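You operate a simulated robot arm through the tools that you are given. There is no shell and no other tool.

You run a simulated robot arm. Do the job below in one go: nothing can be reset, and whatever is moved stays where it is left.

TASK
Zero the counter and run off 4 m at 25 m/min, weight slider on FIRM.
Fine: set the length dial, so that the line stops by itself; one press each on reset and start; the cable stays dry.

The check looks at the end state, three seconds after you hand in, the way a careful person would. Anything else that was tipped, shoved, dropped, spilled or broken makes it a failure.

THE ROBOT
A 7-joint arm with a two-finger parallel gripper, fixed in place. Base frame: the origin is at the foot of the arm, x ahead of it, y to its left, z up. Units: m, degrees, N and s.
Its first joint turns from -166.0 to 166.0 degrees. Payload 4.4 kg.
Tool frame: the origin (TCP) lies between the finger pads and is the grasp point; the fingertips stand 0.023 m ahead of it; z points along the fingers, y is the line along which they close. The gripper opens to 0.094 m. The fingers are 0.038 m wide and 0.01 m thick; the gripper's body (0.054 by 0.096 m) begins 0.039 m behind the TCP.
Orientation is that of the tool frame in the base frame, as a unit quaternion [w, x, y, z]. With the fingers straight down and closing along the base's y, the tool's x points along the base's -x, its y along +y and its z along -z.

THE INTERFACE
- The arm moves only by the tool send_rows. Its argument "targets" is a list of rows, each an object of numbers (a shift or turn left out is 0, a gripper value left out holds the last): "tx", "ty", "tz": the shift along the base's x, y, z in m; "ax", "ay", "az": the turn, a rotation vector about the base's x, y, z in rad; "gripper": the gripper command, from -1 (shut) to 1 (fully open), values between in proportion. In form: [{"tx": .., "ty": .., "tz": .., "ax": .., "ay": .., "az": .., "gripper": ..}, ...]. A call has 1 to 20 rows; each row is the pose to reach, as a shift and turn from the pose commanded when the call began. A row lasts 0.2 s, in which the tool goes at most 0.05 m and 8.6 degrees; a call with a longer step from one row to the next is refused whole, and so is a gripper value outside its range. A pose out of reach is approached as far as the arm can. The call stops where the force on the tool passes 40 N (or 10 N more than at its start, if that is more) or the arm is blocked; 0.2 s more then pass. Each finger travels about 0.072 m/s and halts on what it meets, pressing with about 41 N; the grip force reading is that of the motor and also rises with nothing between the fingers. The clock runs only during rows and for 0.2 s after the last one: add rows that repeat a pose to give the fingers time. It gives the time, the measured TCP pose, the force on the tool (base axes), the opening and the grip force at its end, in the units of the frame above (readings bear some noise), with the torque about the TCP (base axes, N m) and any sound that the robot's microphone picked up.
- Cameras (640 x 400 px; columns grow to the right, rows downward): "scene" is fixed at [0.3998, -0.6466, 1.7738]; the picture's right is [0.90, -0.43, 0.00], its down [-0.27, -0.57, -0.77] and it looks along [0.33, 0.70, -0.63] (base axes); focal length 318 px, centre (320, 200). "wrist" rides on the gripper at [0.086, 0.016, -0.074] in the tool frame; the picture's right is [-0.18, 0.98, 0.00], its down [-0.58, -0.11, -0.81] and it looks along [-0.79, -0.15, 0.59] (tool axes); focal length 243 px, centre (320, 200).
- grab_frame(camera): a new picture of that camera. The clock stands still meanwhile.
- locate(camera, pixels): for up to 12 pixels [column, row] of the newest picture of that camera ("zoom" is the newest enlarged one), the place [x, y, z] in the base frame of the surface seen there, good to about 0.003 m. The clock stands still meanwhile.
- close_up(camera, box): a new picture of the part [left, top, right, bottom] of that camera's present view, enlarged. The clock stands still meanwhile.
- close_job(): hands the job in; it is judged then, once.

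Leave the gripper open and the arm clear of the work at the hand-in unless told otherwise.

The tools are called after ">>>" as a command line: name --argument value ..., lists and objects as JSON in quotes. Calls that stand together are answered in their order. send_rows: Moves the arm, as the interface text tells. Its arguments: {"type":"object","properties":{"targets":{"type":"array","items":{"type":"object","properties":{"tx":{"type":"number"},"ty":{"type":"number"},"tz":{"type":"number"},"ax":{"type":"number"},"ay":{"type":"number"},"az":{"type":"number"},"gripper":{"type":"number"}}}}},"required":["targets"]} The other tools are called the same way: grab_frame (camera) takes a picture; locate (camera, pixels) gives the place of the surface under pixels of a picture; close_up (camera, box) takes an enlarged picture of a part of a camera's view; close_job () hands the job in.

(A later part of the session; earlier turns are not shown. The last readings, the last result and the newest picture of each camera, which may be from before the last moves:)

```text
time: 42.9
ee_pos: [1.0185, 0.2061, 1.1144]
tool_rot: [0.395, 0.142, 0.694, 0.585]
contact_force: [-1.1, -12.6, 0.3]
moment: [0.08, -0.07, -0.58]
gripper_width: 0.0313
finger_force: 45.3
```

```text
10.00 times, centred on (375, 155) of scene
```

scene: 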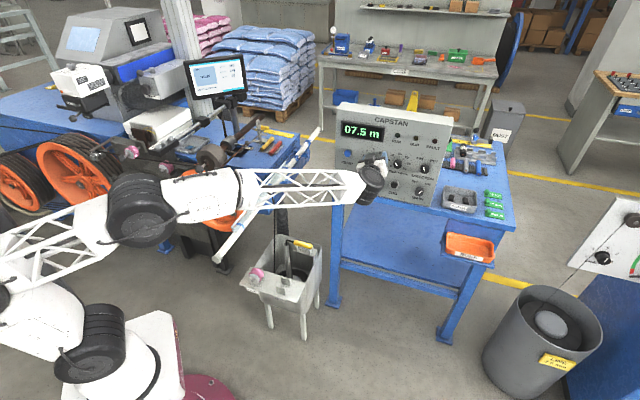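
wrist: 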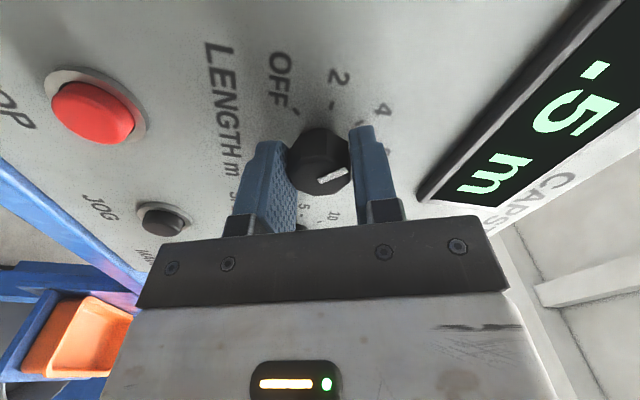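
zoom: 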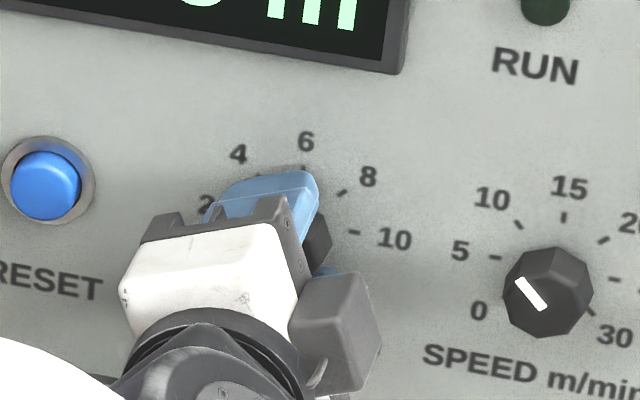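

The roll reads +67.5°, a full 90° turn. I'll open and back straight off to check the pointer.

>>> send_rows --targets '[{"gripper": 0.17}, {"gripper": 0.17}, {"gripper": 0.17}, {"tx": -0.0143, "ty": -0.014}, {"tx": -0.0357, "ty": -0.035}, {"tx": -0.0642, "ty": -0.063}, {"tx": -0.0856, "ty": -0.084}]'

>>> grab_frame --camera "wrist"

>>> close_up --camera "scene" --box '[340, 130, 440, 200]'

```text
time: 44.5
ee_pos: [0.9321, 0.1233, 1.1139]
tool_rot: [0.395, 0.142, 0.694, 0.585]
contact_force: [-0.9, 0.3, -0.6]
moment: [-0.01, -0.03, 0.0]
gripper_width: 0.0551
finger_force: 0.0
```

```text
taken
```

wrist: 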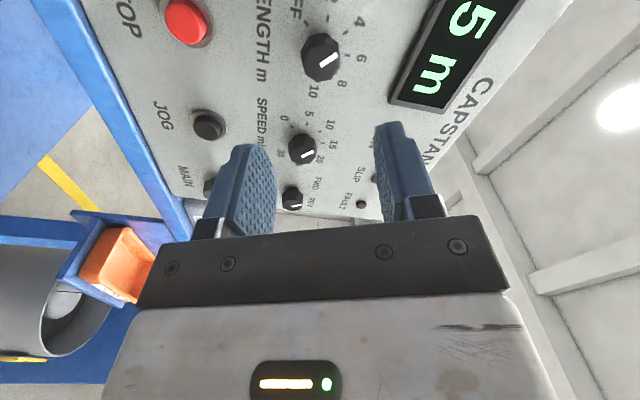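

```text
5.71 times, centred on (390, 165) of scene
```

zoom: 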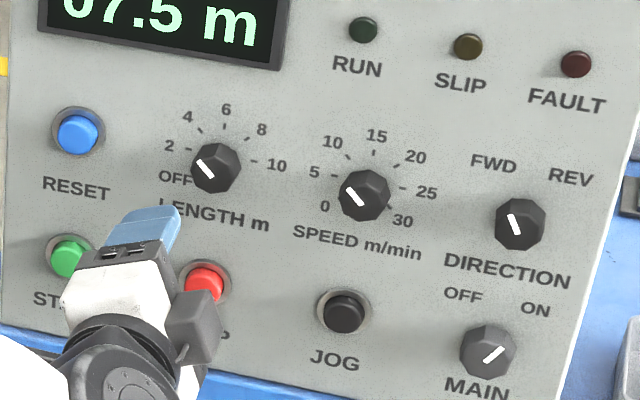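

LENGTH now points the same way as SPEED did, at −45°, which is the 4 tick. A close zoom will confirm it.

>>> close_up --camera "scene" --box '[355, 145, 385, 170]'

>>> close_up --camera "wrist" --box '[260, 0, 380, 90]'

```text
16.00 times, centred on (370, 158) of scene
```

zoom: 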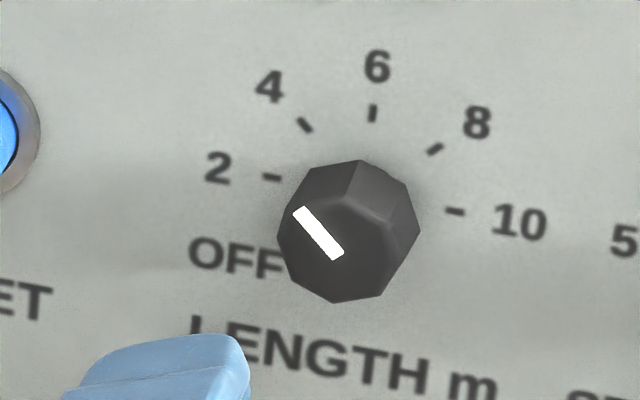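

```text
4.44 times, centred on (320, 45) of wrist
```

zoom: 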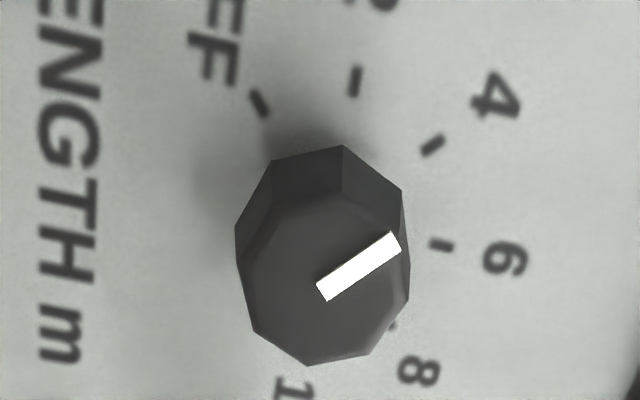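

LENGTH is on 4. Next I move sideways to the stand-off before SPEED (t=0.667, d=0.77), testing a roll up to +112.5° on the way.

>>> send_rows --targets '[{"tx": 0.014, "ty": -0.01, "ax": 0.0934, "ay": 0.0918}, {"tx": 0.028, "ty": -0.02, "ax": 0.1868, "ay": 0.1836}, {"tx": 0.042, "ty": -0.03, "ax": 0.28, "ay": 0.2753}, {"tx": 0.056, "ty": -0.04, "ax": 0.3734, "ay": 0.3671}, {"tx": 0.07, "ty": -0.05, "ax": 0.4668, "ay": 0.4589}, {"tx": 0.0845, "ty": -0.0591, "tz": 0.0006, "ax": 0.56, "ay": 0.5507}, {"tx": 0.0845, "ty": -0.0591, "tz": 0.0006, "ax": 0.56, "ay": 0.5507}]'

```text
time: 46.1
ee_pos: [1.0178, 0.0626, 1.1181]
tool_rot: [0.139, 0.397, 0.587, 0.692]
contact_force: [0.7, -0.3, 0.1]
moment: [0.03, 0.0, 0.03]
gripper_width: 0.055
finger_force: 0.1
```

Roll +112.5° is reachable. I now roll back 135° to −22.5°, the starting grip for SPEED.

>>> send_rows --targets '[{"ax": -0.0933, "ay": -0.0918}, {"ax": -0.1867, "ay": -0.1835}, {"ax": -0.28, "ay": -0.2753}, {"ax": -0.3733, "ay": -0.3671}, {"ax": -0.4667, "ay": -0.4588}, {"ax": -0.56, "ay": -0.5506}, {"ax": -0.6533, "ay": -0.6423}, {"ax": -0.7467, "ay": -0.7341}, {"ax": -0.84, "ay": -0.8259}, {"ax": -0.9333, "ay": -0.9176}, {"ax": -1.0267, "ay": -1.0094}, {"ax": -1.12, "ay": -1.1012}, {"ax": -1.2133, "ay": -1.1929}, {"ax": -1.3067, "ay": -1.2847}, {"ax": -1.4, "ay": -1.3764}, {"ax": -1.4933, "ay": -1.4682}, {"ax": -1.5867, "ay": -1.56}, {"ax": -1.68, "ay": -1.6517}, {"ax": -1.68, "ay": -1.6517}]'

>>> grab_frame --camera "wrist"

>>> close_up --camera "scene" --box '[340, 120, 450, 200]'

```text
time: 50.1
ee_pos: [1.0173, 0.063, 1.1153]
tool_rot: [0.695, -0.388, 0.59, 0.134]
contact_force: [0.7, 0.1, -1.1]
moment: [0.01, -0.02, 0.01]
gripper_width: 0.0547
finger_force: 0.0
```

```text
taken
```

wrist: 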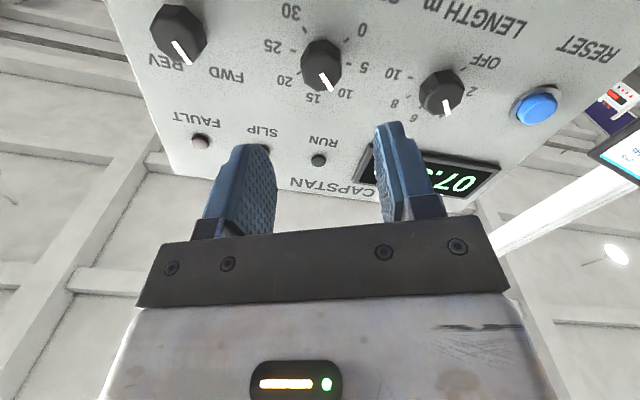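

```text
5.00 times, centred on (395, 160) of scene
```

zoom: 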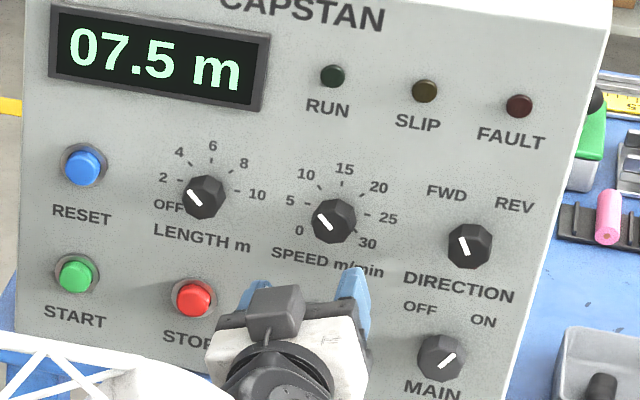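

At SPEED's stand-off (t=0.668, d=0.770). I advance 10 cm straight in.

>>> send_rows --targets '[{"tx": 0.02, "ty": 0.0201, "tz": -0.0005}, {"tx": 0.04, "ty": 0.0402, "tz": -0.001}, {"tx": 0.056, "ty": 0.0563, "tz": -0.001}, {"tx": 0.067, "ty": 0.0674, "tz": -0.001}, {"tx": 0.073, "ty": 0.0735, "tz": -0.001}, {"tx": 0.073, "ty": 0.0735, "tz": -0.001}]'

>>> grab_frame --camera "wrist"

```text
time: 51.5
ee_pos: [1.0922, 0.1374, 1.1148]
tool_rot: [0.695, -0.388, 0.591, 0.134]
contact_force: [-0.5, 0.6, -0.4]
moment: [0.02, 0.0, 0.01]
gripper_width: 0.0551
finger_force: 0.1
```

```text
taken
```

wrist: 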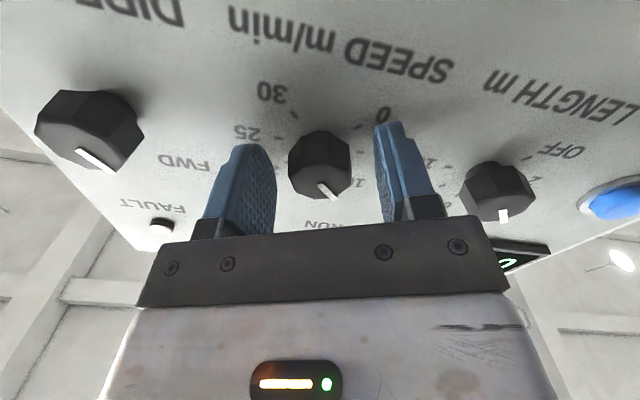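

The knob is centred between the fingers. I close gently.

>>> send_rows --targets '[{"gripper": -0.1}, {"gripper": -0.25}, {"gripper": -0.32}, {"gripper": -0.4}, {"gripper": -0.7}, {"gripper": -1}, {"gripper": -1}]'

>>> grab_frame --camera "wrist"

```text
time: 53.1
ee_pos: [1.0911, 0.1367, 1.1152]
tool_rot: [0.694, -0.389, 0.59, 0.135]
contact_force: [-7.9, 3.6, -2.6]
moment: [-0.01, 0.03, 0.14]
gripper_width: 0.0311
finger_force: 44.9
```

```text
taken
```

wrist: 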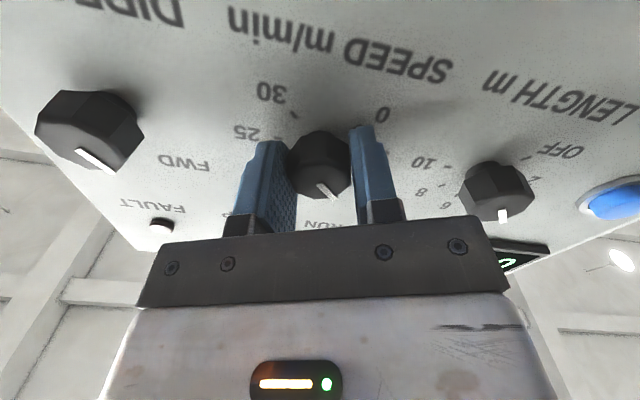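

Gripped (31.1 mm). I turn clockwise, first 67.5°, with a 0.5 mm centring shift.

>>> send_rows --targets '[{"tx": -0.0004, "ty": 0.0004, "ax": 0.0933, "ay": 0.0918}, {"tx": -0.0004, "ty": 0.0004, "ax": 0.1867, "ay": 0.1835}, {"tx": -0.0004, "ty": 0.0004, "ax": 0.28, "ay": 0.2753}, {"tx": -0.0004, "ty": 0.0004, "ax": 0.3733, "ay": 0.3671}, {"tx": -0.0004, "ty": 0.0004, "ax": 0.4667, "ay": 0.4588}, {"tx": -0.0004, "ty": 0.0004, "ax": 0.56, "ay": 0.5506}, {"tx": -0.0004, "ty": 0.0004, "ax": 0.6533, "ay": 0.6423}, {"tx": -0.0004, "ty": 0.0004, "ax": 0.7467, "ay": 0.7341}, {"tx": -0.0004, "ty": 0.0004, "ax": 0.84, "ay": 0.8259}]'

>>> grab_frame --camera "wrist"

```text
time: 55.1
ee_pos: [1.091, 0.1373, 1.1146]
tool_rot: [0.501, 0.006, 0.708, 0.497]
contact_force: [34.9, 3.5, 4.6]
moment: [0.01, -0.01, -0.26]
gripper_width: 0.0312
finger_force: 45.1
```

```text
taken
```

wrist: 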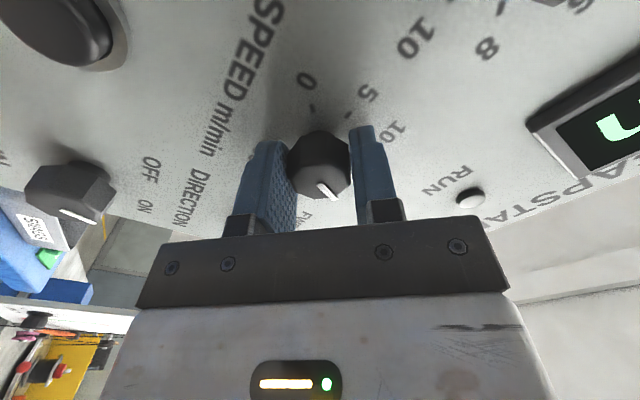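

The side load rose to 35 N along +x. I relax it by shifting about 2 mm in +x before turning on.

>>> send_rows --targets '[{"tx": 0.001}, {"tx": 0.0019, "ty": 0.0002}]'

```text
time: 55.7
ee_pos: [1.0918, 0.1379, 1.1154]
tool_rot: [0.501, 0.004, 0.708, 0.498]
contact_force: [-11.0, 0.5, 8.3]
moment: [-0.1, 0.12, 0.52]
gripper_width: 0.0312
finger_force: 45.0
```

The load is relaxed. I continue clockwise, checking half-way.

>>> send_rows --targets '[{"tx": -0.0003, "ax": 0.0933, "ay": 0.0918}, {"tx": -0.0003, "ax": 0.1867, "ay": 0.1835}, {"tx": -0.0003, "ax": 0.28, "ay": 0.2753}, {"tx": -0.0003, "ax": 0.3733, "ay": 0.3671}, {"tx": -0.0003, "ax": 0.4667, "ay": 0.4588}]'

```text
time: 56.6
ee_pos: [1.0915, 0.138, 1.1142]
tool_rot: [0.387, 0.148, 0.693, 0.59]
contact_force: [-24.7, -6.1, 4.7]
moment: [0.02, 0.04, 0.42]
gripper_width: 0.031
finger_force: 44.4
stopped in row 4: the force on the tool passed its limit at 42 N (the readings are from after the stop); the commanded pose is now the measured one
```

The force limit paused the turn at roll 68.8°, i.e. 91° turned. I relax the side load by 1 mm and continue in smaller steps.

>>> send_rows --targets '[{"tx": -0.0007, "ty": -0.0002}, {"tx": -0.0012, "ty": -0.0003}]'

```text
time: 57.2
ee_pos: [1.0918, 0.1375, 1.1154]
tool_rot: [0.388, 0.149, 0.692, 0.59]
contact_force: [-11.8, 0.2, 2.7]
moment: [0.02, 0.0, 0.42]
gripper_width: 0.0309
finger_force: 44.8
```

>>> send_rows --targets '[{"tx": -0.0006, "ax": 0.07, "ay": 0.0688}, {"tx": -0.0006, "ax": 0.14, "ay": 0.1376}, {"tx": -0.0006, "ax": 0.21, "ay": 0.2065}]'

```text
time: 57.8
ee_pos: [1.0917, 0.1377, 1.1148]
tool_rot: [0.33, 0.216, 0.675, 0.624]
contact_force: [21.3, 3.0, -2.9]
moment: [-0.08, 0.03, -0.79]
gripper_width: 0.0309
finger_force: 45.5
stopped in row 3: the force on the tool passed its limit at 43 N (the readings are from after the stop); the commanded pose is now the measured one
```

Stopped again by a small side load, at roll 79.9°. I relax 0.7 mm in +x and go on with short increments.

>>> send_rows --targets '[{"tx": 0.0007, "ty": 0.0001, "ax": 0.03, "ay": 0.0295}, {"tx": 0.0007, "ty": 0.0001, "ax": 0.09, "ay": 0.0885}]'

```text
time: 58.4
ee_pos: [1.0913, 0.1361, 1.1156]
tool_rot: [0.29, 0.256, 0.66, 0.644]
contact_force: [-31.6, -5.4, -4.8]
moment: [-0.08, 0.08, 0.52]
gripper_width: 0.031
finger_force: 45.2
```

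>>> send_rows --targets '[{"tx": -0.0004, "ax": 0.05, "ay": 0.0492}, {"tx": -0.0004, "ax": 0.11, "ay": 0.1082}]'

```text
time: 59.0
ee_pos: [1.091, 0.1368, 1.1146]
tool_rot: [0.239, 0.308, 0.638, 0.664]
contact_force: [6.3, 2.5, -10.4]
moment: [-0.15, 0.13, 0.21]
gripper_width: 0.0311
finger_force: 45.0
```

Load is low now, roll 96°. The last 16.5° follow.

>>> send_rows --targets '[{"ax": 0.0684, "ay": 0.0673}, {"ax": 0.1369, "ay": 0.1346}]'

```text
time: 59.5
ee_pos: [1.0921, 0.1376, 1.1157]
tool_rot: [0.207, 0.338, 0.623, 0.675]
contact_force: [28.8, 4.5, -3.3]
moment: [-0.1, 0.11, -0.34]
gripper_width: 0.0309
finger_force: 44.7
stopped in row 2: the force on the tool passed its limit at 43 N (the readings are from after the stop); the commanded pose is now the measured one
```

>>> send_rows --targets '[{"tx": 0.0004, "ax": 0.046, "ay": 0.0453}, {"tx": 0.0004, "ax": 0.092, "ay": 0.0907}]'

```text
time: 60.1
ee_pos: [1.0922, 0.1365, 1.1152]
tool_rot: [0.162, 0.377, 0.599, 0.687]
contact_force: [5.1, 8.2, -4.9]
moment: [-0.11, 0.09, 0.1]
gripper_width: 0.0311
finger_force: 44.2
```

Roll 108.9°, 3.6° to go.

>>> send_rows --targets '[{"ax": 0.045, "ay": 0.0443}, {"ax": 0.045, "ay": 0.0443}]'

>>> grab_frame --camera "wrist"

>>> close_up --camera "wrist" --box '[240, 60, 420, 200]'

```text
time: 60.7
ee_pos: [1.0907, 0.1377, 1.1155]
tool_rot: [0.14, 0.396, 0.588, 0.691]
contact_force: [-12.8, 8.7, -5.9]
moment: [0.02, 0.01, 0.34]
gripper_width: 0.0313
finger_force: 45.5
```

```text
taken
```

wrist: 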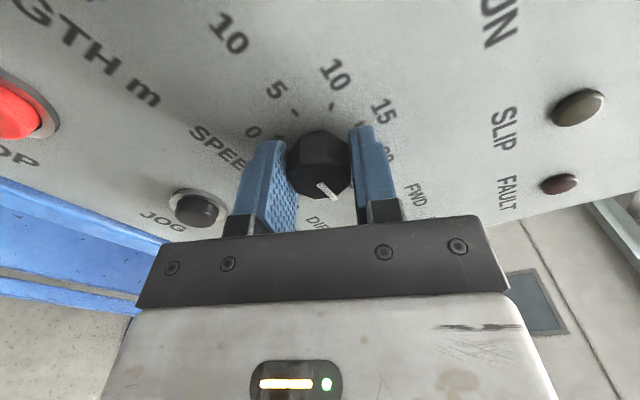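

```text
2.86 times, centred on (330, 130) of wrist
```

zoom: 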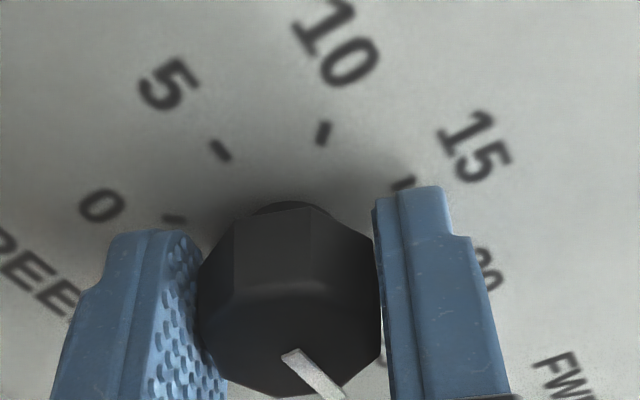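

The roll is now 112.5°, a full 135° turn. I open and back straight off to check.

>>> send_rows --targets '[{"gripper": 0.17}, {"gripper": 0.17}, {"gripper": 0.17}, {"tx": -0.0143, "ty": -0.014}, {"tx": -0.0357, "ty": -0.035}, {"tx": -0.0642, "ty": -0.063}, {"tx": -0.0927, "ty": -0.0911}]'

>>> grab_frame --camera "wrist"

>>> close_up --camera "scene" --box '[340, 120, 450, 205]'

>>> close_up --camera "scene" --box '[382, 150, 412, 175]'

```text
time: 62.3
ee_pos: [0.9974, 0.0491, 1.116]
tool_rot: [0.141, 0.396, 0.588, 0.691]
contact_force: [0.0, -0.2, 0.4]
moment: [0.0, -0.01, 0.02]
gripper_width: 0.055
finger_force: 0.1
```

```text
taken
```

wrist: 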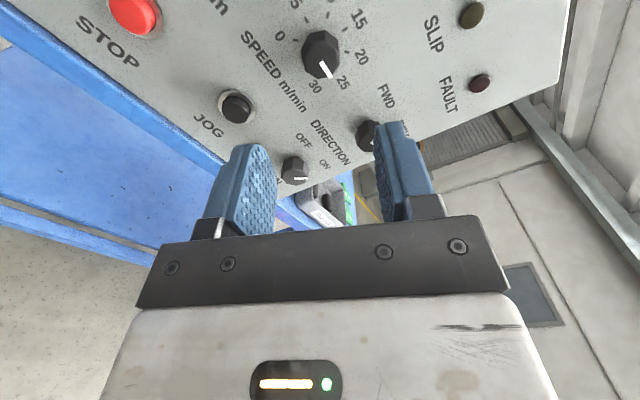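

```text
4.71 times, centred on (395, 162) of scene
```

zoom: 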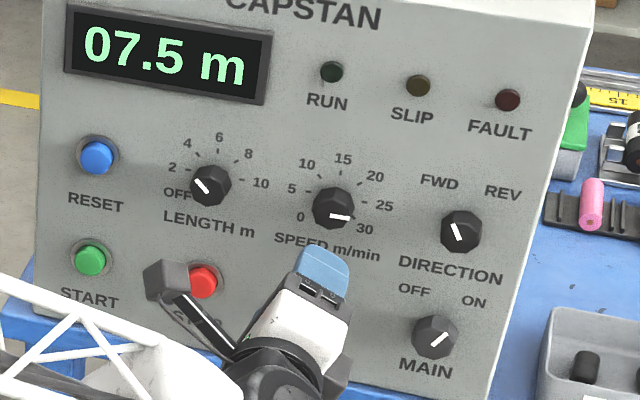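

```text
16.00 times, centred on (397, 162) of scene
```

zoom: 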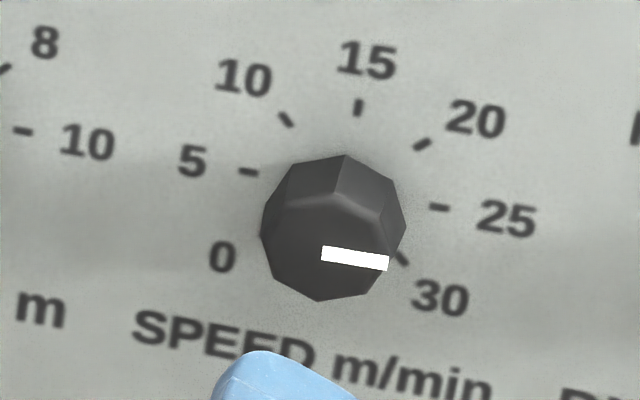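

SPEED's mark points at 25 within a few degrees. Next come the RESET and START buttons; I'll zoom on them for exact centres.

>>> close_up --camera "scene" --box '[335, 140, 365, 190]'

>>> locate --camera "zoom" --pixels '[[320, 110], [290, 110], [350, 110], [320, 85], [320, 135], [320, 280], [295, 280], [345, 280], [320, 255], [320, 305]]'

```text
8.00 times, centred on (350, 165) of scene
```

zoom: 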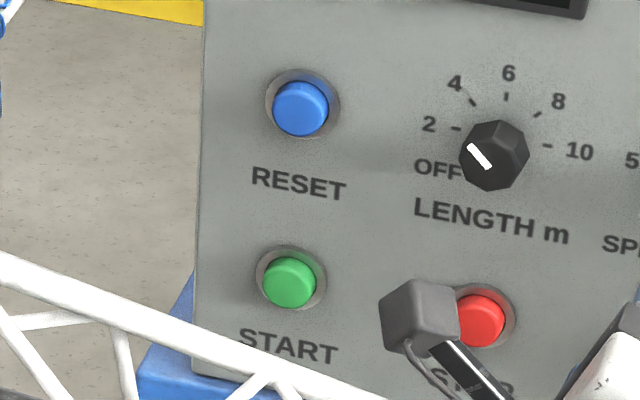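

```text
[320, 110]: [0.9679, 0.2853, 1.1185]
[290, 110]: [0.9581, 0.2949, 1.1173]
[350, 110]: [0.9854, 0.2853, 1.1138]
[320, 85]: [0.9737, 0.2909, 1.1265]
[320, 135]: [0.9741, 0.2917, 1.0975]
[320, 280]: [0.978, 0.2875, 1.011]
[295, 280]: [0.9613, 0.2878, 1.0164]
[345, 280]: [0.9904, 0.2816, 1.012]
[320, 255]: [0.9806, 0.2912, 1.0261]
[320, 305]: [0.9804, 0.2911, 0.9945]
```

>>> locate --camera "zoom" --pixels '[[300, 108], [280, 105], [322, 110], [298, 88], [298, 130], [289, 283], [270, 280], [310, 285], [288, 265], [288, 302]]'

```text
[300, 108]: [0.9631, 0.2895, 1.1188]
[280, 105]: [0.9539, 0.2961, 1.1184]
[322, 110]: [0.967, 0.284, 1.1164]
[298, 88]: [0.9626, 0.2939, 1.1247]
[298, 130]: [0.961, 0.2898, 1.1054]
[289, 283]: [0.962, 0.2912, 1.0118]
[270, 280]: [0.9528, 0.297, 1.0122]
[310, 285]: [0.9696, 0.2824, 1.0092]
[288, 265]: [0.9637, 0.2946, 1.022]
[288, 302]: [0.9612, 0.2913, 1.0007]
```

RESET centre is at about t=0.467, z=1.1145, face d=0.889; START at t=0.467, z=1.0115, d=0.890. I move to a stand-off before RESET with the fingers shut, rolling back to +22.5°.

>>> send_rows --targets '[{"tx": -0.0083, "ty": 0.0149, "ax": -0.0933, "ay": -0.0918, "gripper": -0.5}, {"tx": -0.0166, "ty": 0.0298, "ax": -0.1867, "ay": -0.1835, "gripper": -1}, {"tx": -0.0249, "ty": 0.0447, "ax": -0.28, "ay": -0.2753}, {"tx": -0.0332, "ty": 0.0596, "ax": -0.3733, "ay": -0.3671}, {"tx": -0.0415, "ty": 0.0745, "ax": -0.4667, "ay": -0.4588}, {"tx": -0.0498, "ty": 0.0894, "ax": -0.56, "ay": -0.5506}, {"tx": -0.0581, "ty": 0.1043, "ax": -0.6533, "ay": -0.6423}, {"tx": -0.0664, "ty": 0.1192, "ax": -0.7467, "ay": -0.7341}, {"tx": -0.0747, "ty": 0.1341, "ax": -0.84, "ay": -0.8259}, {"tx": -0.083, "ty": 0.149, "ax": -0.9333, "ay": -0.9176}, {"tx": -0.0913, "ty": 0.1639, "tz": -0.001, "ax": -1.0267, "ay": -1.0094}, {"tx": -0.0996, "ty": 0.1787, "tz": -0.0015, "ax": -1.12, "ay": -1.1012}, {"tx": -0.0996, "ty": 0.1787, "tz": -0.0015, "ax": -1.12, "ay": -1.1012}]'

>>> grab_frame --camera "wrist"

>>> grab_frame --camera "scene"

```text
time: 65.1
ee_pos: [0.8982, 0.226, 1.116]
tool_rot: [0.59, -0.135, 0.694, 0.39]
contact_force: [0.3, -0.3, -0.3]
moment: [0.01, 0.02, 0.02]
gripper_width: 0.0001
finger_force: 41.2
```

```text
taken
```

wrist: 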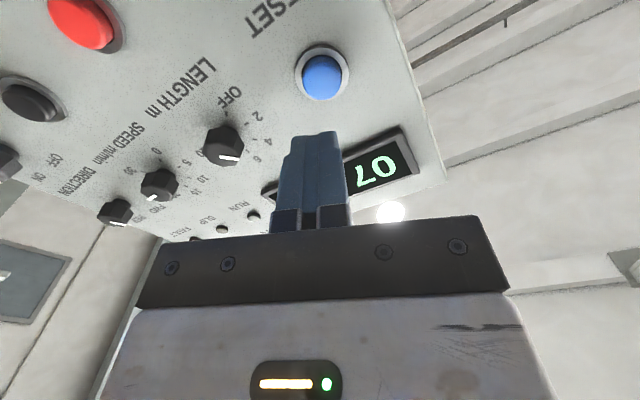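

```text
taken
```

scene: 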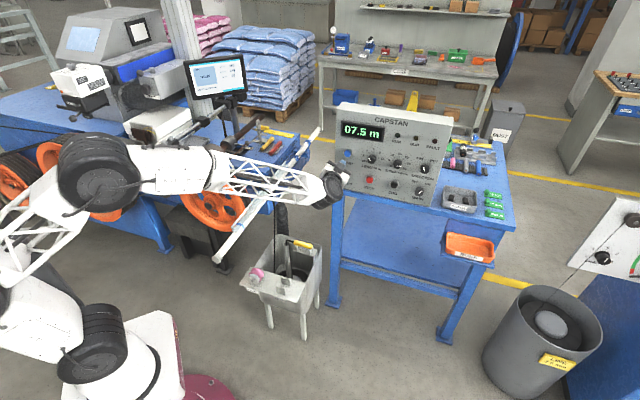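

Lined up on RESET (t=0.4685, z=1.116). I approach to about 8 mm short of the button.

>>> send_rows --targets '[{"tx": 0.014, "ty": 0.0142, "tz": -0.0005}, {"tx": 0.028, "ty": 0.0284, "tz": -0.001}, {"tx": 0.0415, "ty": 0.0422, "tz": -0.0015}, {"tx": 0.0415, "ty": 0.0422, "tz": -0.0015}]'

>>> grab_frame --camera "wrist"

>>> close_up --camera "scene" --box '[325, 130, 385, 190]'

```text
time: 66.1
ee_pos: [0.9415, 0.2658, 1.1134]
tool_rot: [0.59, -0.134, 0.694, 0.39]
contact_force: [-0.3, -1.0, 0.4]
moment: [-0.01, 0.02, 0.0]
gripper_width: 0.0
finger_force: 40.7
```

```text
taken
```

wrist: 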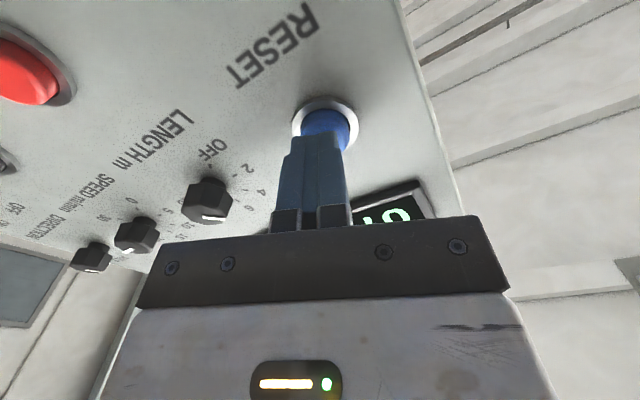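

```text
6.67 times, centred on (355, 160) of scene
```

zoom: 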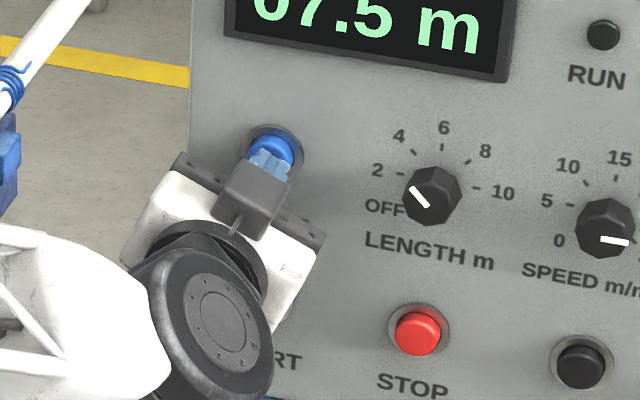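

The fingertips face the blue button about 8 mm away. I press in steadily, up to about 6 mm of travel, and then look at the reading.

>>> send_rows --targets '[{"tx": 0.0025, "ty": 0.0036}, {"tx": 0.005, "ty": 0.0066}, {"tx": 0.0072, "ty": 0.0086}, {"tx": 0.0093, "ty": 0.0107}]'

>>> close_up --camera "scene" --box '[330, 100, 460, 190]'

```text
time: 67.1
ee_pos: [0.9514, 0.276, 1.1116]
tool_rot: [0.591, -0.133, 0.694, 0.389]
contact_force: [-24.4, -17.1, 1.8]
moment: [0.02, -0.08, 0.16]
gripper_width: 0.0
finger_force: 41.2
heard: click
```

```text
4.44 times, centred on (395, 145) of scene
```

zoom: 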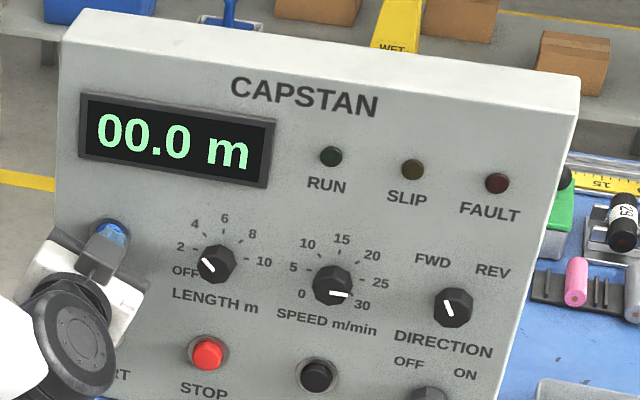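

A click was heard and the display now reads 00.0 m. I back off.

>>> send_rows --targets '[{"tx": -0.0107, "ty": -0.0105}, {"tx": -0.0285, "ty": -0.028}, {"tx": -0.0499, "ty": -0.0491}]'

>>> close_up --camera "scene" --box '[330, 100, 460, 210]'

>>> close_up --camera "scene" --box '[190, 100, 310, 200]'

>>> close_up --camera "scene" --box '[220, 170, 340, 350]'

```text
time: 67.9
ee_pos: [0.9041, 0.2285, 1.1121]
tool_rot: [0.59, -0.133, 0.694, 0.389]
contact_force: [0.4, 0.0, -0.7]
moment: [-0.01, 0.01, -0.03]
gripper_width: 0.0
finger_force: 41.5
```

```text
3.64 times, centred on (395, 155) of scene
```

zoom: 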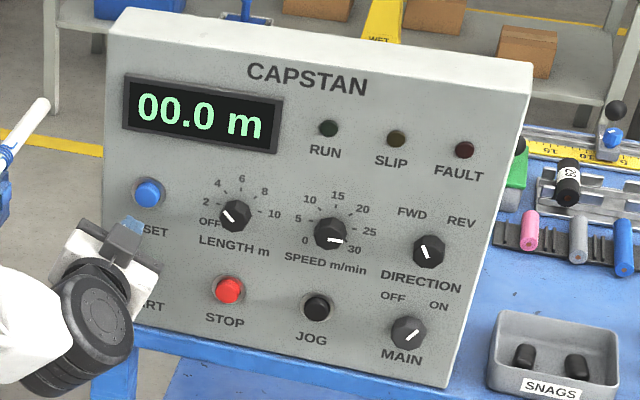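

```text
4.00 times, centred on (250, 150) of scene
```

zoom: 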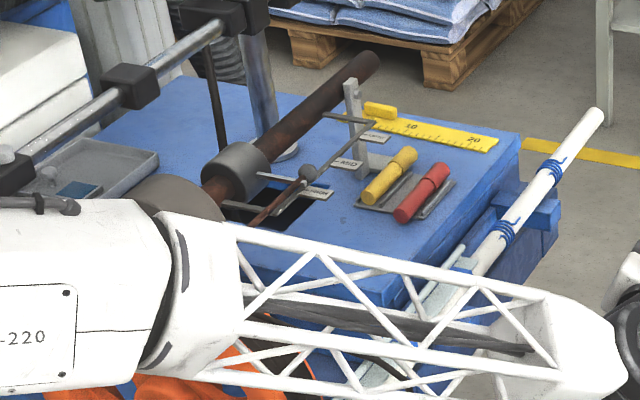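

```text
2.22 times, centred on (280, 260) of scene
```

zoom: 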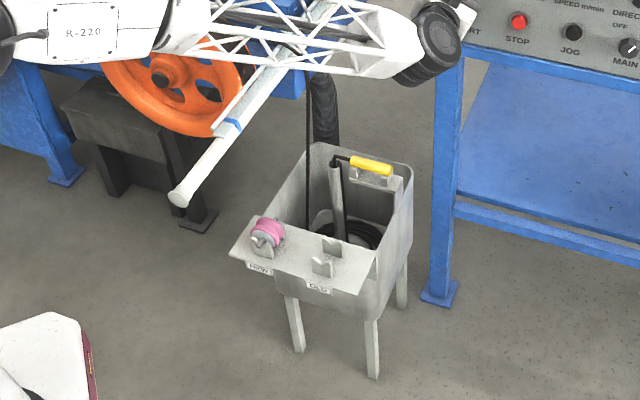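

Everything reads as wanted: 00.0 m, LENGTH 4, SPEED 25, FWD, MAIN ON. Before starting I check inside the catch tub for water, since the cable must stay dry.

>>> close_up --camera "scene" --box '[265, 225, 325, 285]'

>>> close_up --camera "scene" --box '[235, 255, 315, 315]'

```text
6.67 times, centred on (295, 255) of scene
```

zoom: 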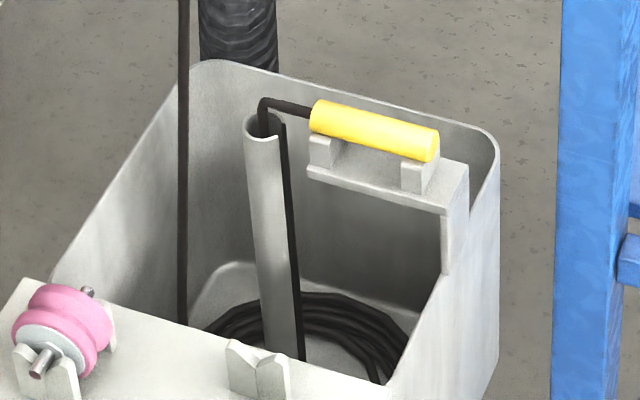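

```text
6.67 times, centred on (275, 285) of scene
```

zoom: 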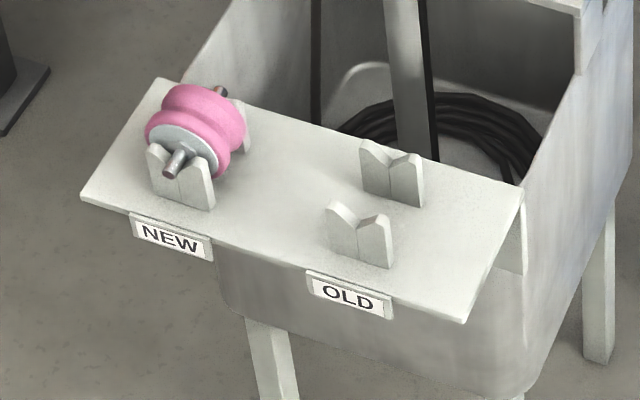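

The tub is dry, with only coiled cable, and nothing wet touches the line. I move down to a stand-off before START, rolling to +90° so the camera housing stays clear of the table.

>>> send_rows --targets '[{"tx": -0.004, "ty": -0.0005, "tz": -0.011, "ax": 0.0933, "ay": 0.0918}, {"tx": -0.006, "ty": -0.001, "tz": -0.022, "ax": 0.1867, "ay": 0.1835}, {"tx": -0.006, "ty": -0.001, "tz": -0.033, "ax": 0.28, "ay": 0.2753}, {"tx": -0.006, "ty": -0.001, "tz": -0.044, "ax": 0.3733, "ay": 0.3671}, {"tx": -0.006, "ty": -0.001, "tz": -0.055, "ax": 0.4667, "ay": 0.4588}, {"tx": -0.006, "ty": -0.001, "tz": -0.066, "ax": 0.56, "ay": 0.5506}, {"tx": -0.006, "ty": -0.001, "tz": -0.077, "ax": 0.6533, "ay": 0.6423}, {"tx": -0.006, "ty": -0.001, "tz": -0.088, "ax": 0.7467, "ay": 0.7341}, {"tx": -0.006, "ty": -0.001, "tz": -0.0995, "ax": 0.84, "ay": 0.8259}, {"tx": -0.006, "ty": -0.001, "tz": -0.0995, "ax": 0.84, "ay": 0.8259}]'

>>> grab_frame --camera "wrist"

>>> close_up --camera "scene" --box '[300, 120, 400, 220]'

```text
time: 70.1
ee_pos: [0.8943, 0.2284, 1.0152]
tool_rot: [0.273, 0.275, 0.653, 0.65]
contact_force: [-0.5, 0.5, 0.5]
moment: [0.02, 0.01, -0.03]
gripper_width: 0.0
finger_force: 41.1
```

```text
taken
```

wrist: 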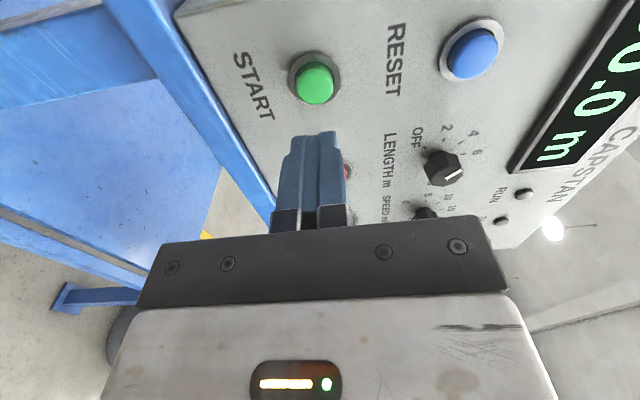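

```text
4.00 times, centred on (350, 170) of scene
```

zoom: 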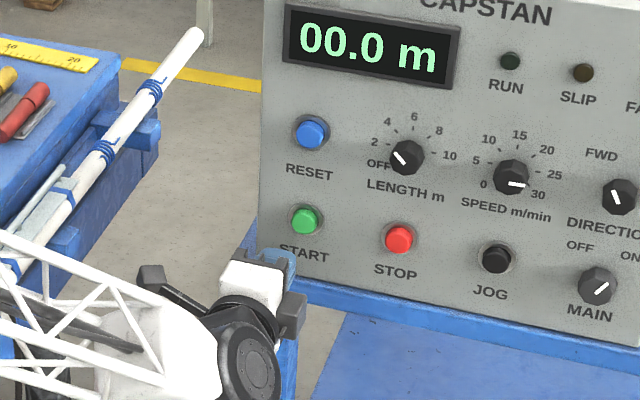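

Lined up near START (t=0.464, z=1.015). I correct by 3 mm and approach to about 8 mm short of the button.

>>> send_rows --targets '[{"tx": 0.015, "ty": 0.0133, "tz": -0.001}, {"tx": 0.03, "ty": 0.0267, "tz": -0.002}, {"tx": 0.0449, "ty": 0.04, "tz": -0.0025}, {"tx": 0.0449, "ty": 0.04, "tz": -0.0025}]'

>>> grab_frame --camera "wrist"

>>> close_up --camera "scene" --box '[330, 155, 380, 200]'

```text
time: 71.1
ee_pos: [0.9381, 0.2674, 1.0123]
tool_rot: [0.274, 0.275, 0.653, 0.651]
contact_force: [0.7, 0.1, -0.4]
moment: [0.0, -0.01, 0.01]
gripper_width: 0.0
finger_force: 41.3
```

```text
taken
```

wrist: 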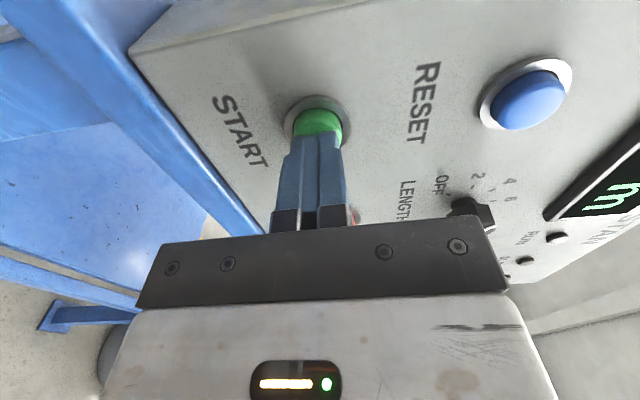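

```text
8.89 times, centred on (355, 178) of scene
```

zoom: 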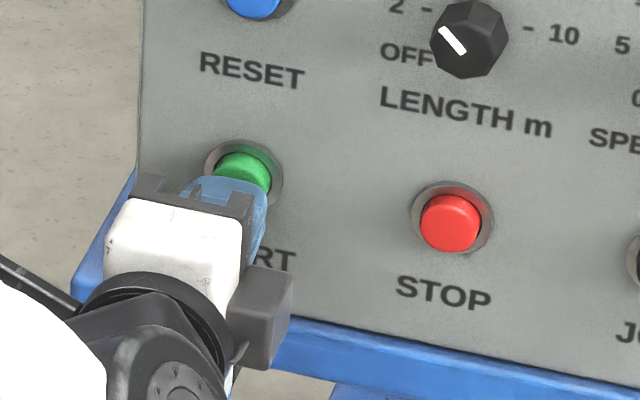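

Centred on the green button. I press START once, same travel as before.

>>> send_rows --targets '[{"tx": 0.0032, "ty": 0.0031}, {"tx": 0.006, "ty": 0.0059}, {"tx": 0.0085, "ty": 0.0084}, {"tx": 0.0109, "ty": 0.0107}]'

>>> close_up --camera "scene" --box '[330, 100, 460, 190]'

```text
time: 72.1
ee_pos: [0.95, 0.2773, 1.0127]
tool_rot: [0.274, 0.274, 0.653, 0.651]
contact_force: [-24.2, -23.5, 6.1]
moment: [0.06, -0.06, 0.01]
gripper_width: 0.0
finger_force: 40.9
heard: click
```

```text
4.44 times, centred on (395, 145) of scene
```

zoom: 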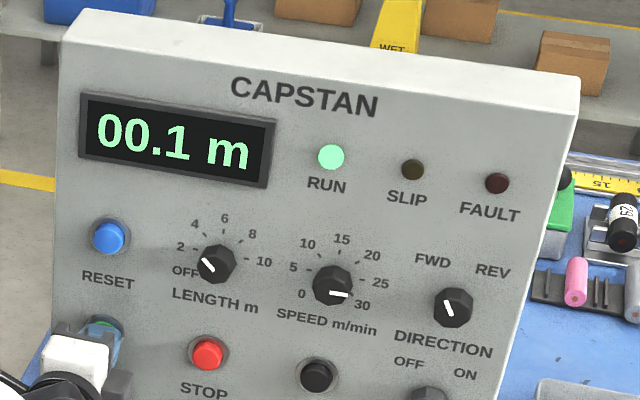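

Click heard, RUN is lit and the counter reads 00.1 m, with no SLIP or FAULT. I back away from the button straight out.

>>> send_rows --targets '[{"tx": -0.0107, "ty": -0.0105}, {"tx": -0.0285, "ty": -0.028}, {"tx": -0.0535, "ty": -0.0526}, {"tx": -0.0785, "ty": -0.0772}, {"tx": -0.1035, "ty": -0.1018}]'

>>> close_up --camera "scene" --box '[330, 100, 460, 190]'

>>> grab_frame --camera "scene"

```text
time: 73.3
ee_pos: [0.8455, 0.1762, 1.0077]
tool_rot: [0.273, 0.275, 0.653, 0.651]
contact_force: [0.0, 0.0, -0.2]
moment: [0.0, -0.01, 0.03]
gripper_width: 0.0001
finger_force: 40.4
```

```text
4.44 times, centred on (395, 145) of scene
```

zoom: 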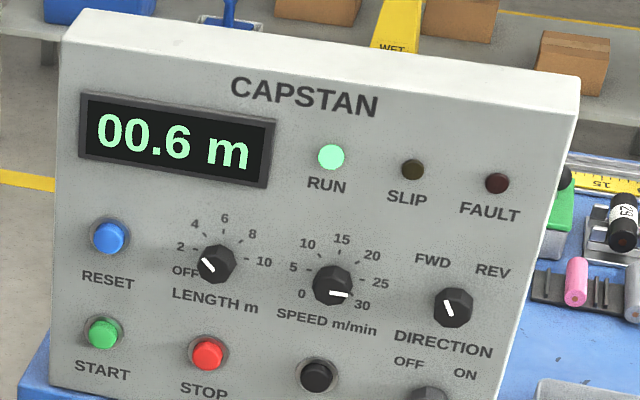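

```text
taken
```

scene: 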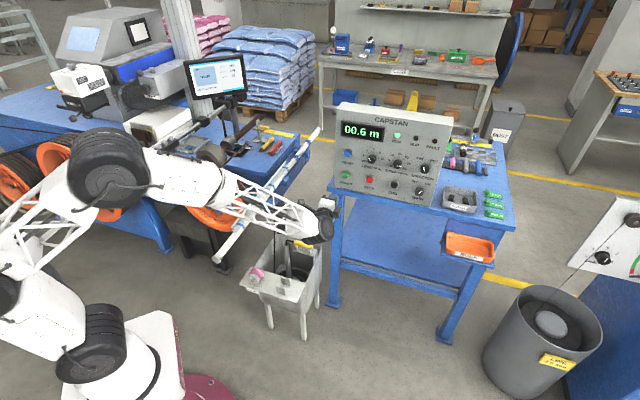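

The run is under way at 00.6 m. I lift the arm clear and open the gripper while the line runs.

>>> send_rows --targets '[{"tx": -0.005, "ty": -0.005, "tz": 0.025, "gripper": -0.3}, {"tx": -0.01, "ty": -0.01, "tz": 0.055, "gripper": 0.3}, {"tx": -0.015, "ty": -0.015, "tz": 0.09, "gripper": 1}, {"tx": -0.02, "ty": -0.02, "tz": 0.125}, {"tx": -0.025, "ty": -0.025, "tz": 0.16}, {"tx": -0.03, "ty": -0.03, "tz": 0.195}, {"tx": -0.035, "ty": -0.035, "tz": 0.23}]'

>>> close_up --camera "scene" --box '[330, 100, 460, 190]'

>>> grab_frame --camera "scene"

```text
time: 74.9
ee_pos: [0.8121, 0.1389, 1.2387]
tool_rot: [0.273, 0.275, 0.654, 0.651]
contact_force: [0.1, -0.1, -0.3]
moment: [0.03, -0.02, 0.02]
gripper_width: 0.0939
finger_force: 0.1
```

```text
4.44 times, centred on (395, 145) of scene
```

zoom: 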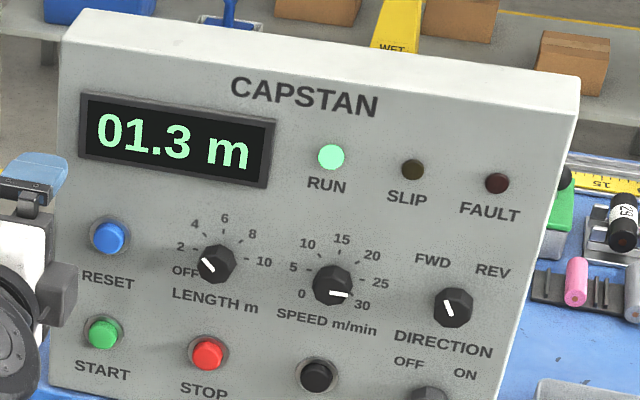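

```text
taken
```

scene: 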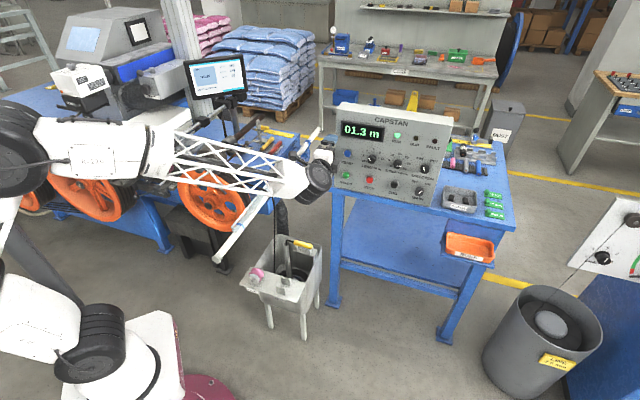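

The counter is at 01.3 m, about 0.43 m/s, i.e. 25 m/min. The arm is clear, so I wait.

>>> send_rows --targets '[{"tz": 0.02}, {"tz": 0.04}, {"tz": 0.04}, {"tz": 0.04}, {"tz": 0.04}, {"tz": 0.04}, {"tz": 0.04}, {"tz": 0.04}, {"tz": 0.04}, {"tz": 0.04}, {"tz": 0.04}, {"tz": 0.04}, {"tz": 0.04}, {"tz": 0.04}, {"tz": 0.04}, {"tz": 0.04}, {"tz": 0.04}, {"tz": 0.04}, {"tz": 0.04}, {"tz": 0.04}]'

>>> close_up --camera "scene" --box '[330, 100, 460, 190]'

```text
time: 79.1
ee_pos: [0.8118, 0.1392, 1.2814]
tool_rot: [0.273, 0.274, 0.654, 0.65]
contact_force: [0.4, 0.9, 1.1]
moment: [-0.01, -0.01, 0.0]
gripper_width: 0.0939
finger_force: 0.1
```

```text
4.44 times, centred on (395, 145) of scene
```

zoom: 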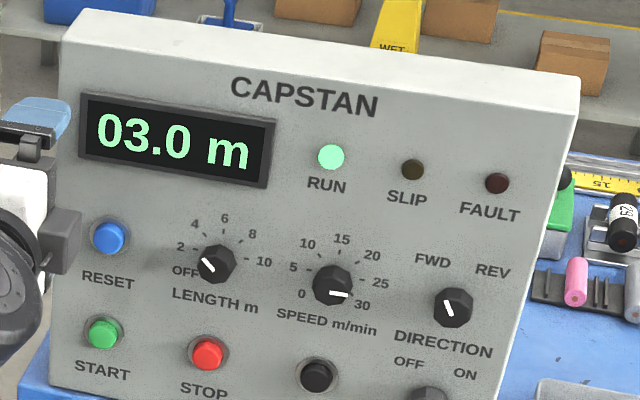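

The counter is at 03.0 m and running cleanly. I wait for the automatic stop.

>>> send_rows --targets '[{"tz": 0.0}, {"tz": 0.0}, {"tz": 0.0}, {"tz": 0.0}, {"tz": 0.0}, {"tz": 0.0}, {"tz": 0.0}, {"tz": 0.0}, {"tz": 0.0}, {"tz": 0.0}, {"tz": 0.0}, {"tz": 0.0}, {"tz": 0.0}, {"tz": 0.0}, {"tz": 0.0}, {"tz": 0.0}, {"tz": 0.0}, {"tz": 0.0}, {"tz": 0.0}, {"tz": 0.0}]'

>>> close_up --camera "scene" --box '[330, 100, 460, 190]'

>>> grab_frame --camera "scene"

>>> close_up --camera "scene" --box '[240, 120, 300, 165]'

```text
time: 83.3
ee_pos: [0.8118, 0.1383, 1.2803]
tool_rot: [0.274, 0.275, 0.653, 0.65]
contact_force: [-0.3, 0.0, -0.6]
moment: [-0.03, 0.0, -0.05]
gripper_width: 0.094
finger_force: 0.1
```

```text
4.44 times, centred on (395, 145) of scene
```

zoom: 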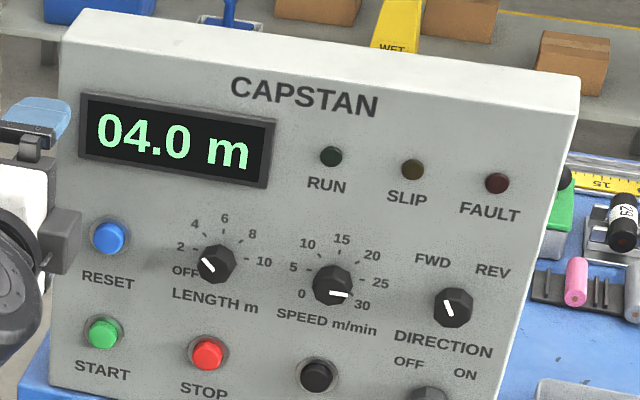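

```text
taken
```

scene: 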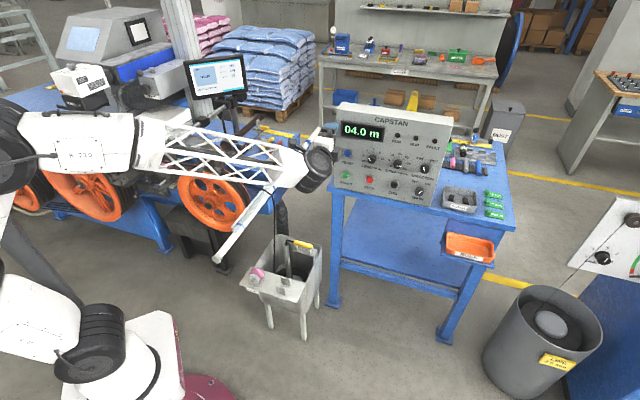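

```text
8.89 times, centred on (270, 142) of scene
```

zoom: 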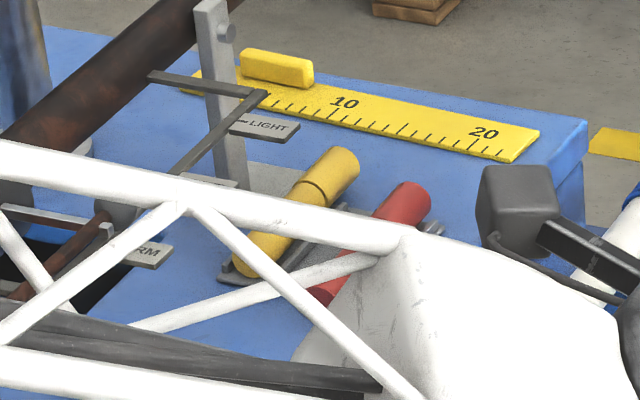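

The line stopped itself at 04.0 m, with RUN dark and no SLIP or FAULT. I lift and withdraw a bit more to verify the slider and surroundings unobstructed.

>>> send_rows --targets '[{"tx": -0.015, "ty": -0.015, "tz": 0.03}, {"tx": -0.03, "ty": -0.03, "tz": 0.06}, {"tx": -0.045, "ty": -0.045, "tz": 0.09}, {"tx": -0.06, "ty": -0.06, "tz": 0.12}, {"tx": -0.07, "ty": -0.07, "tz": 0.15}, {"tx": -0.07, "ty": -0.07, "tz": 0.15}]'

>>> grab_frame --camera "scene"

>>> close_up --camera "scene" --box '[190, 110, 310, 200]'

>>> close_up --camera "scene" --box '[325, 95, 460, 215]'

>>> close_up --camera "scene" --box '[200, 170, 340, 350]'

```text
time: 84.7
ee_pos: [0.7442, 0.0719, 1.4309]
tool_rot: [0.274, 0.274, 0.653, 0.651]
contact_force: [-0.3, -1.6, -0.9]
moment: [0.0, -0.01, 0.0]
gripper_width: 0.0943
finger_force: 0.0
```

```text
taken
```

scene: 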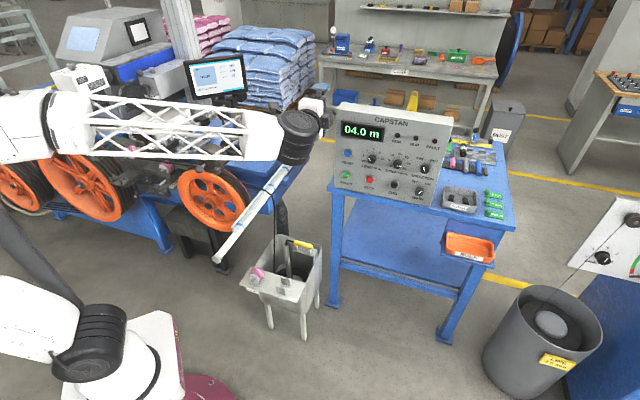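

```text
4.44 times, centred on (250, 155) of scene
```

zoom: 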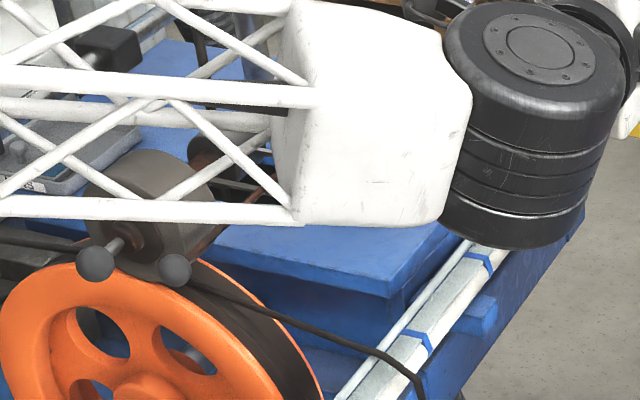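

```text
3.33 times, centred on (392, 155) of scene
```

zoom: 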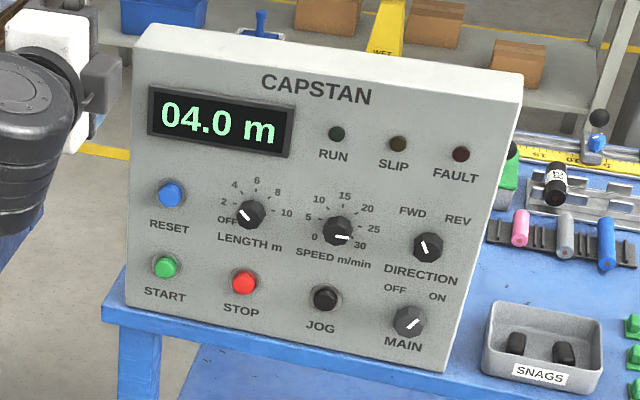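

```text
2.22 times, centred on (270, 260) of scene
```

zoom: 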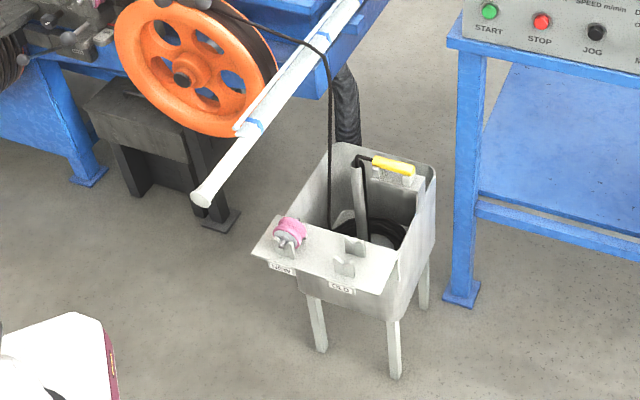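

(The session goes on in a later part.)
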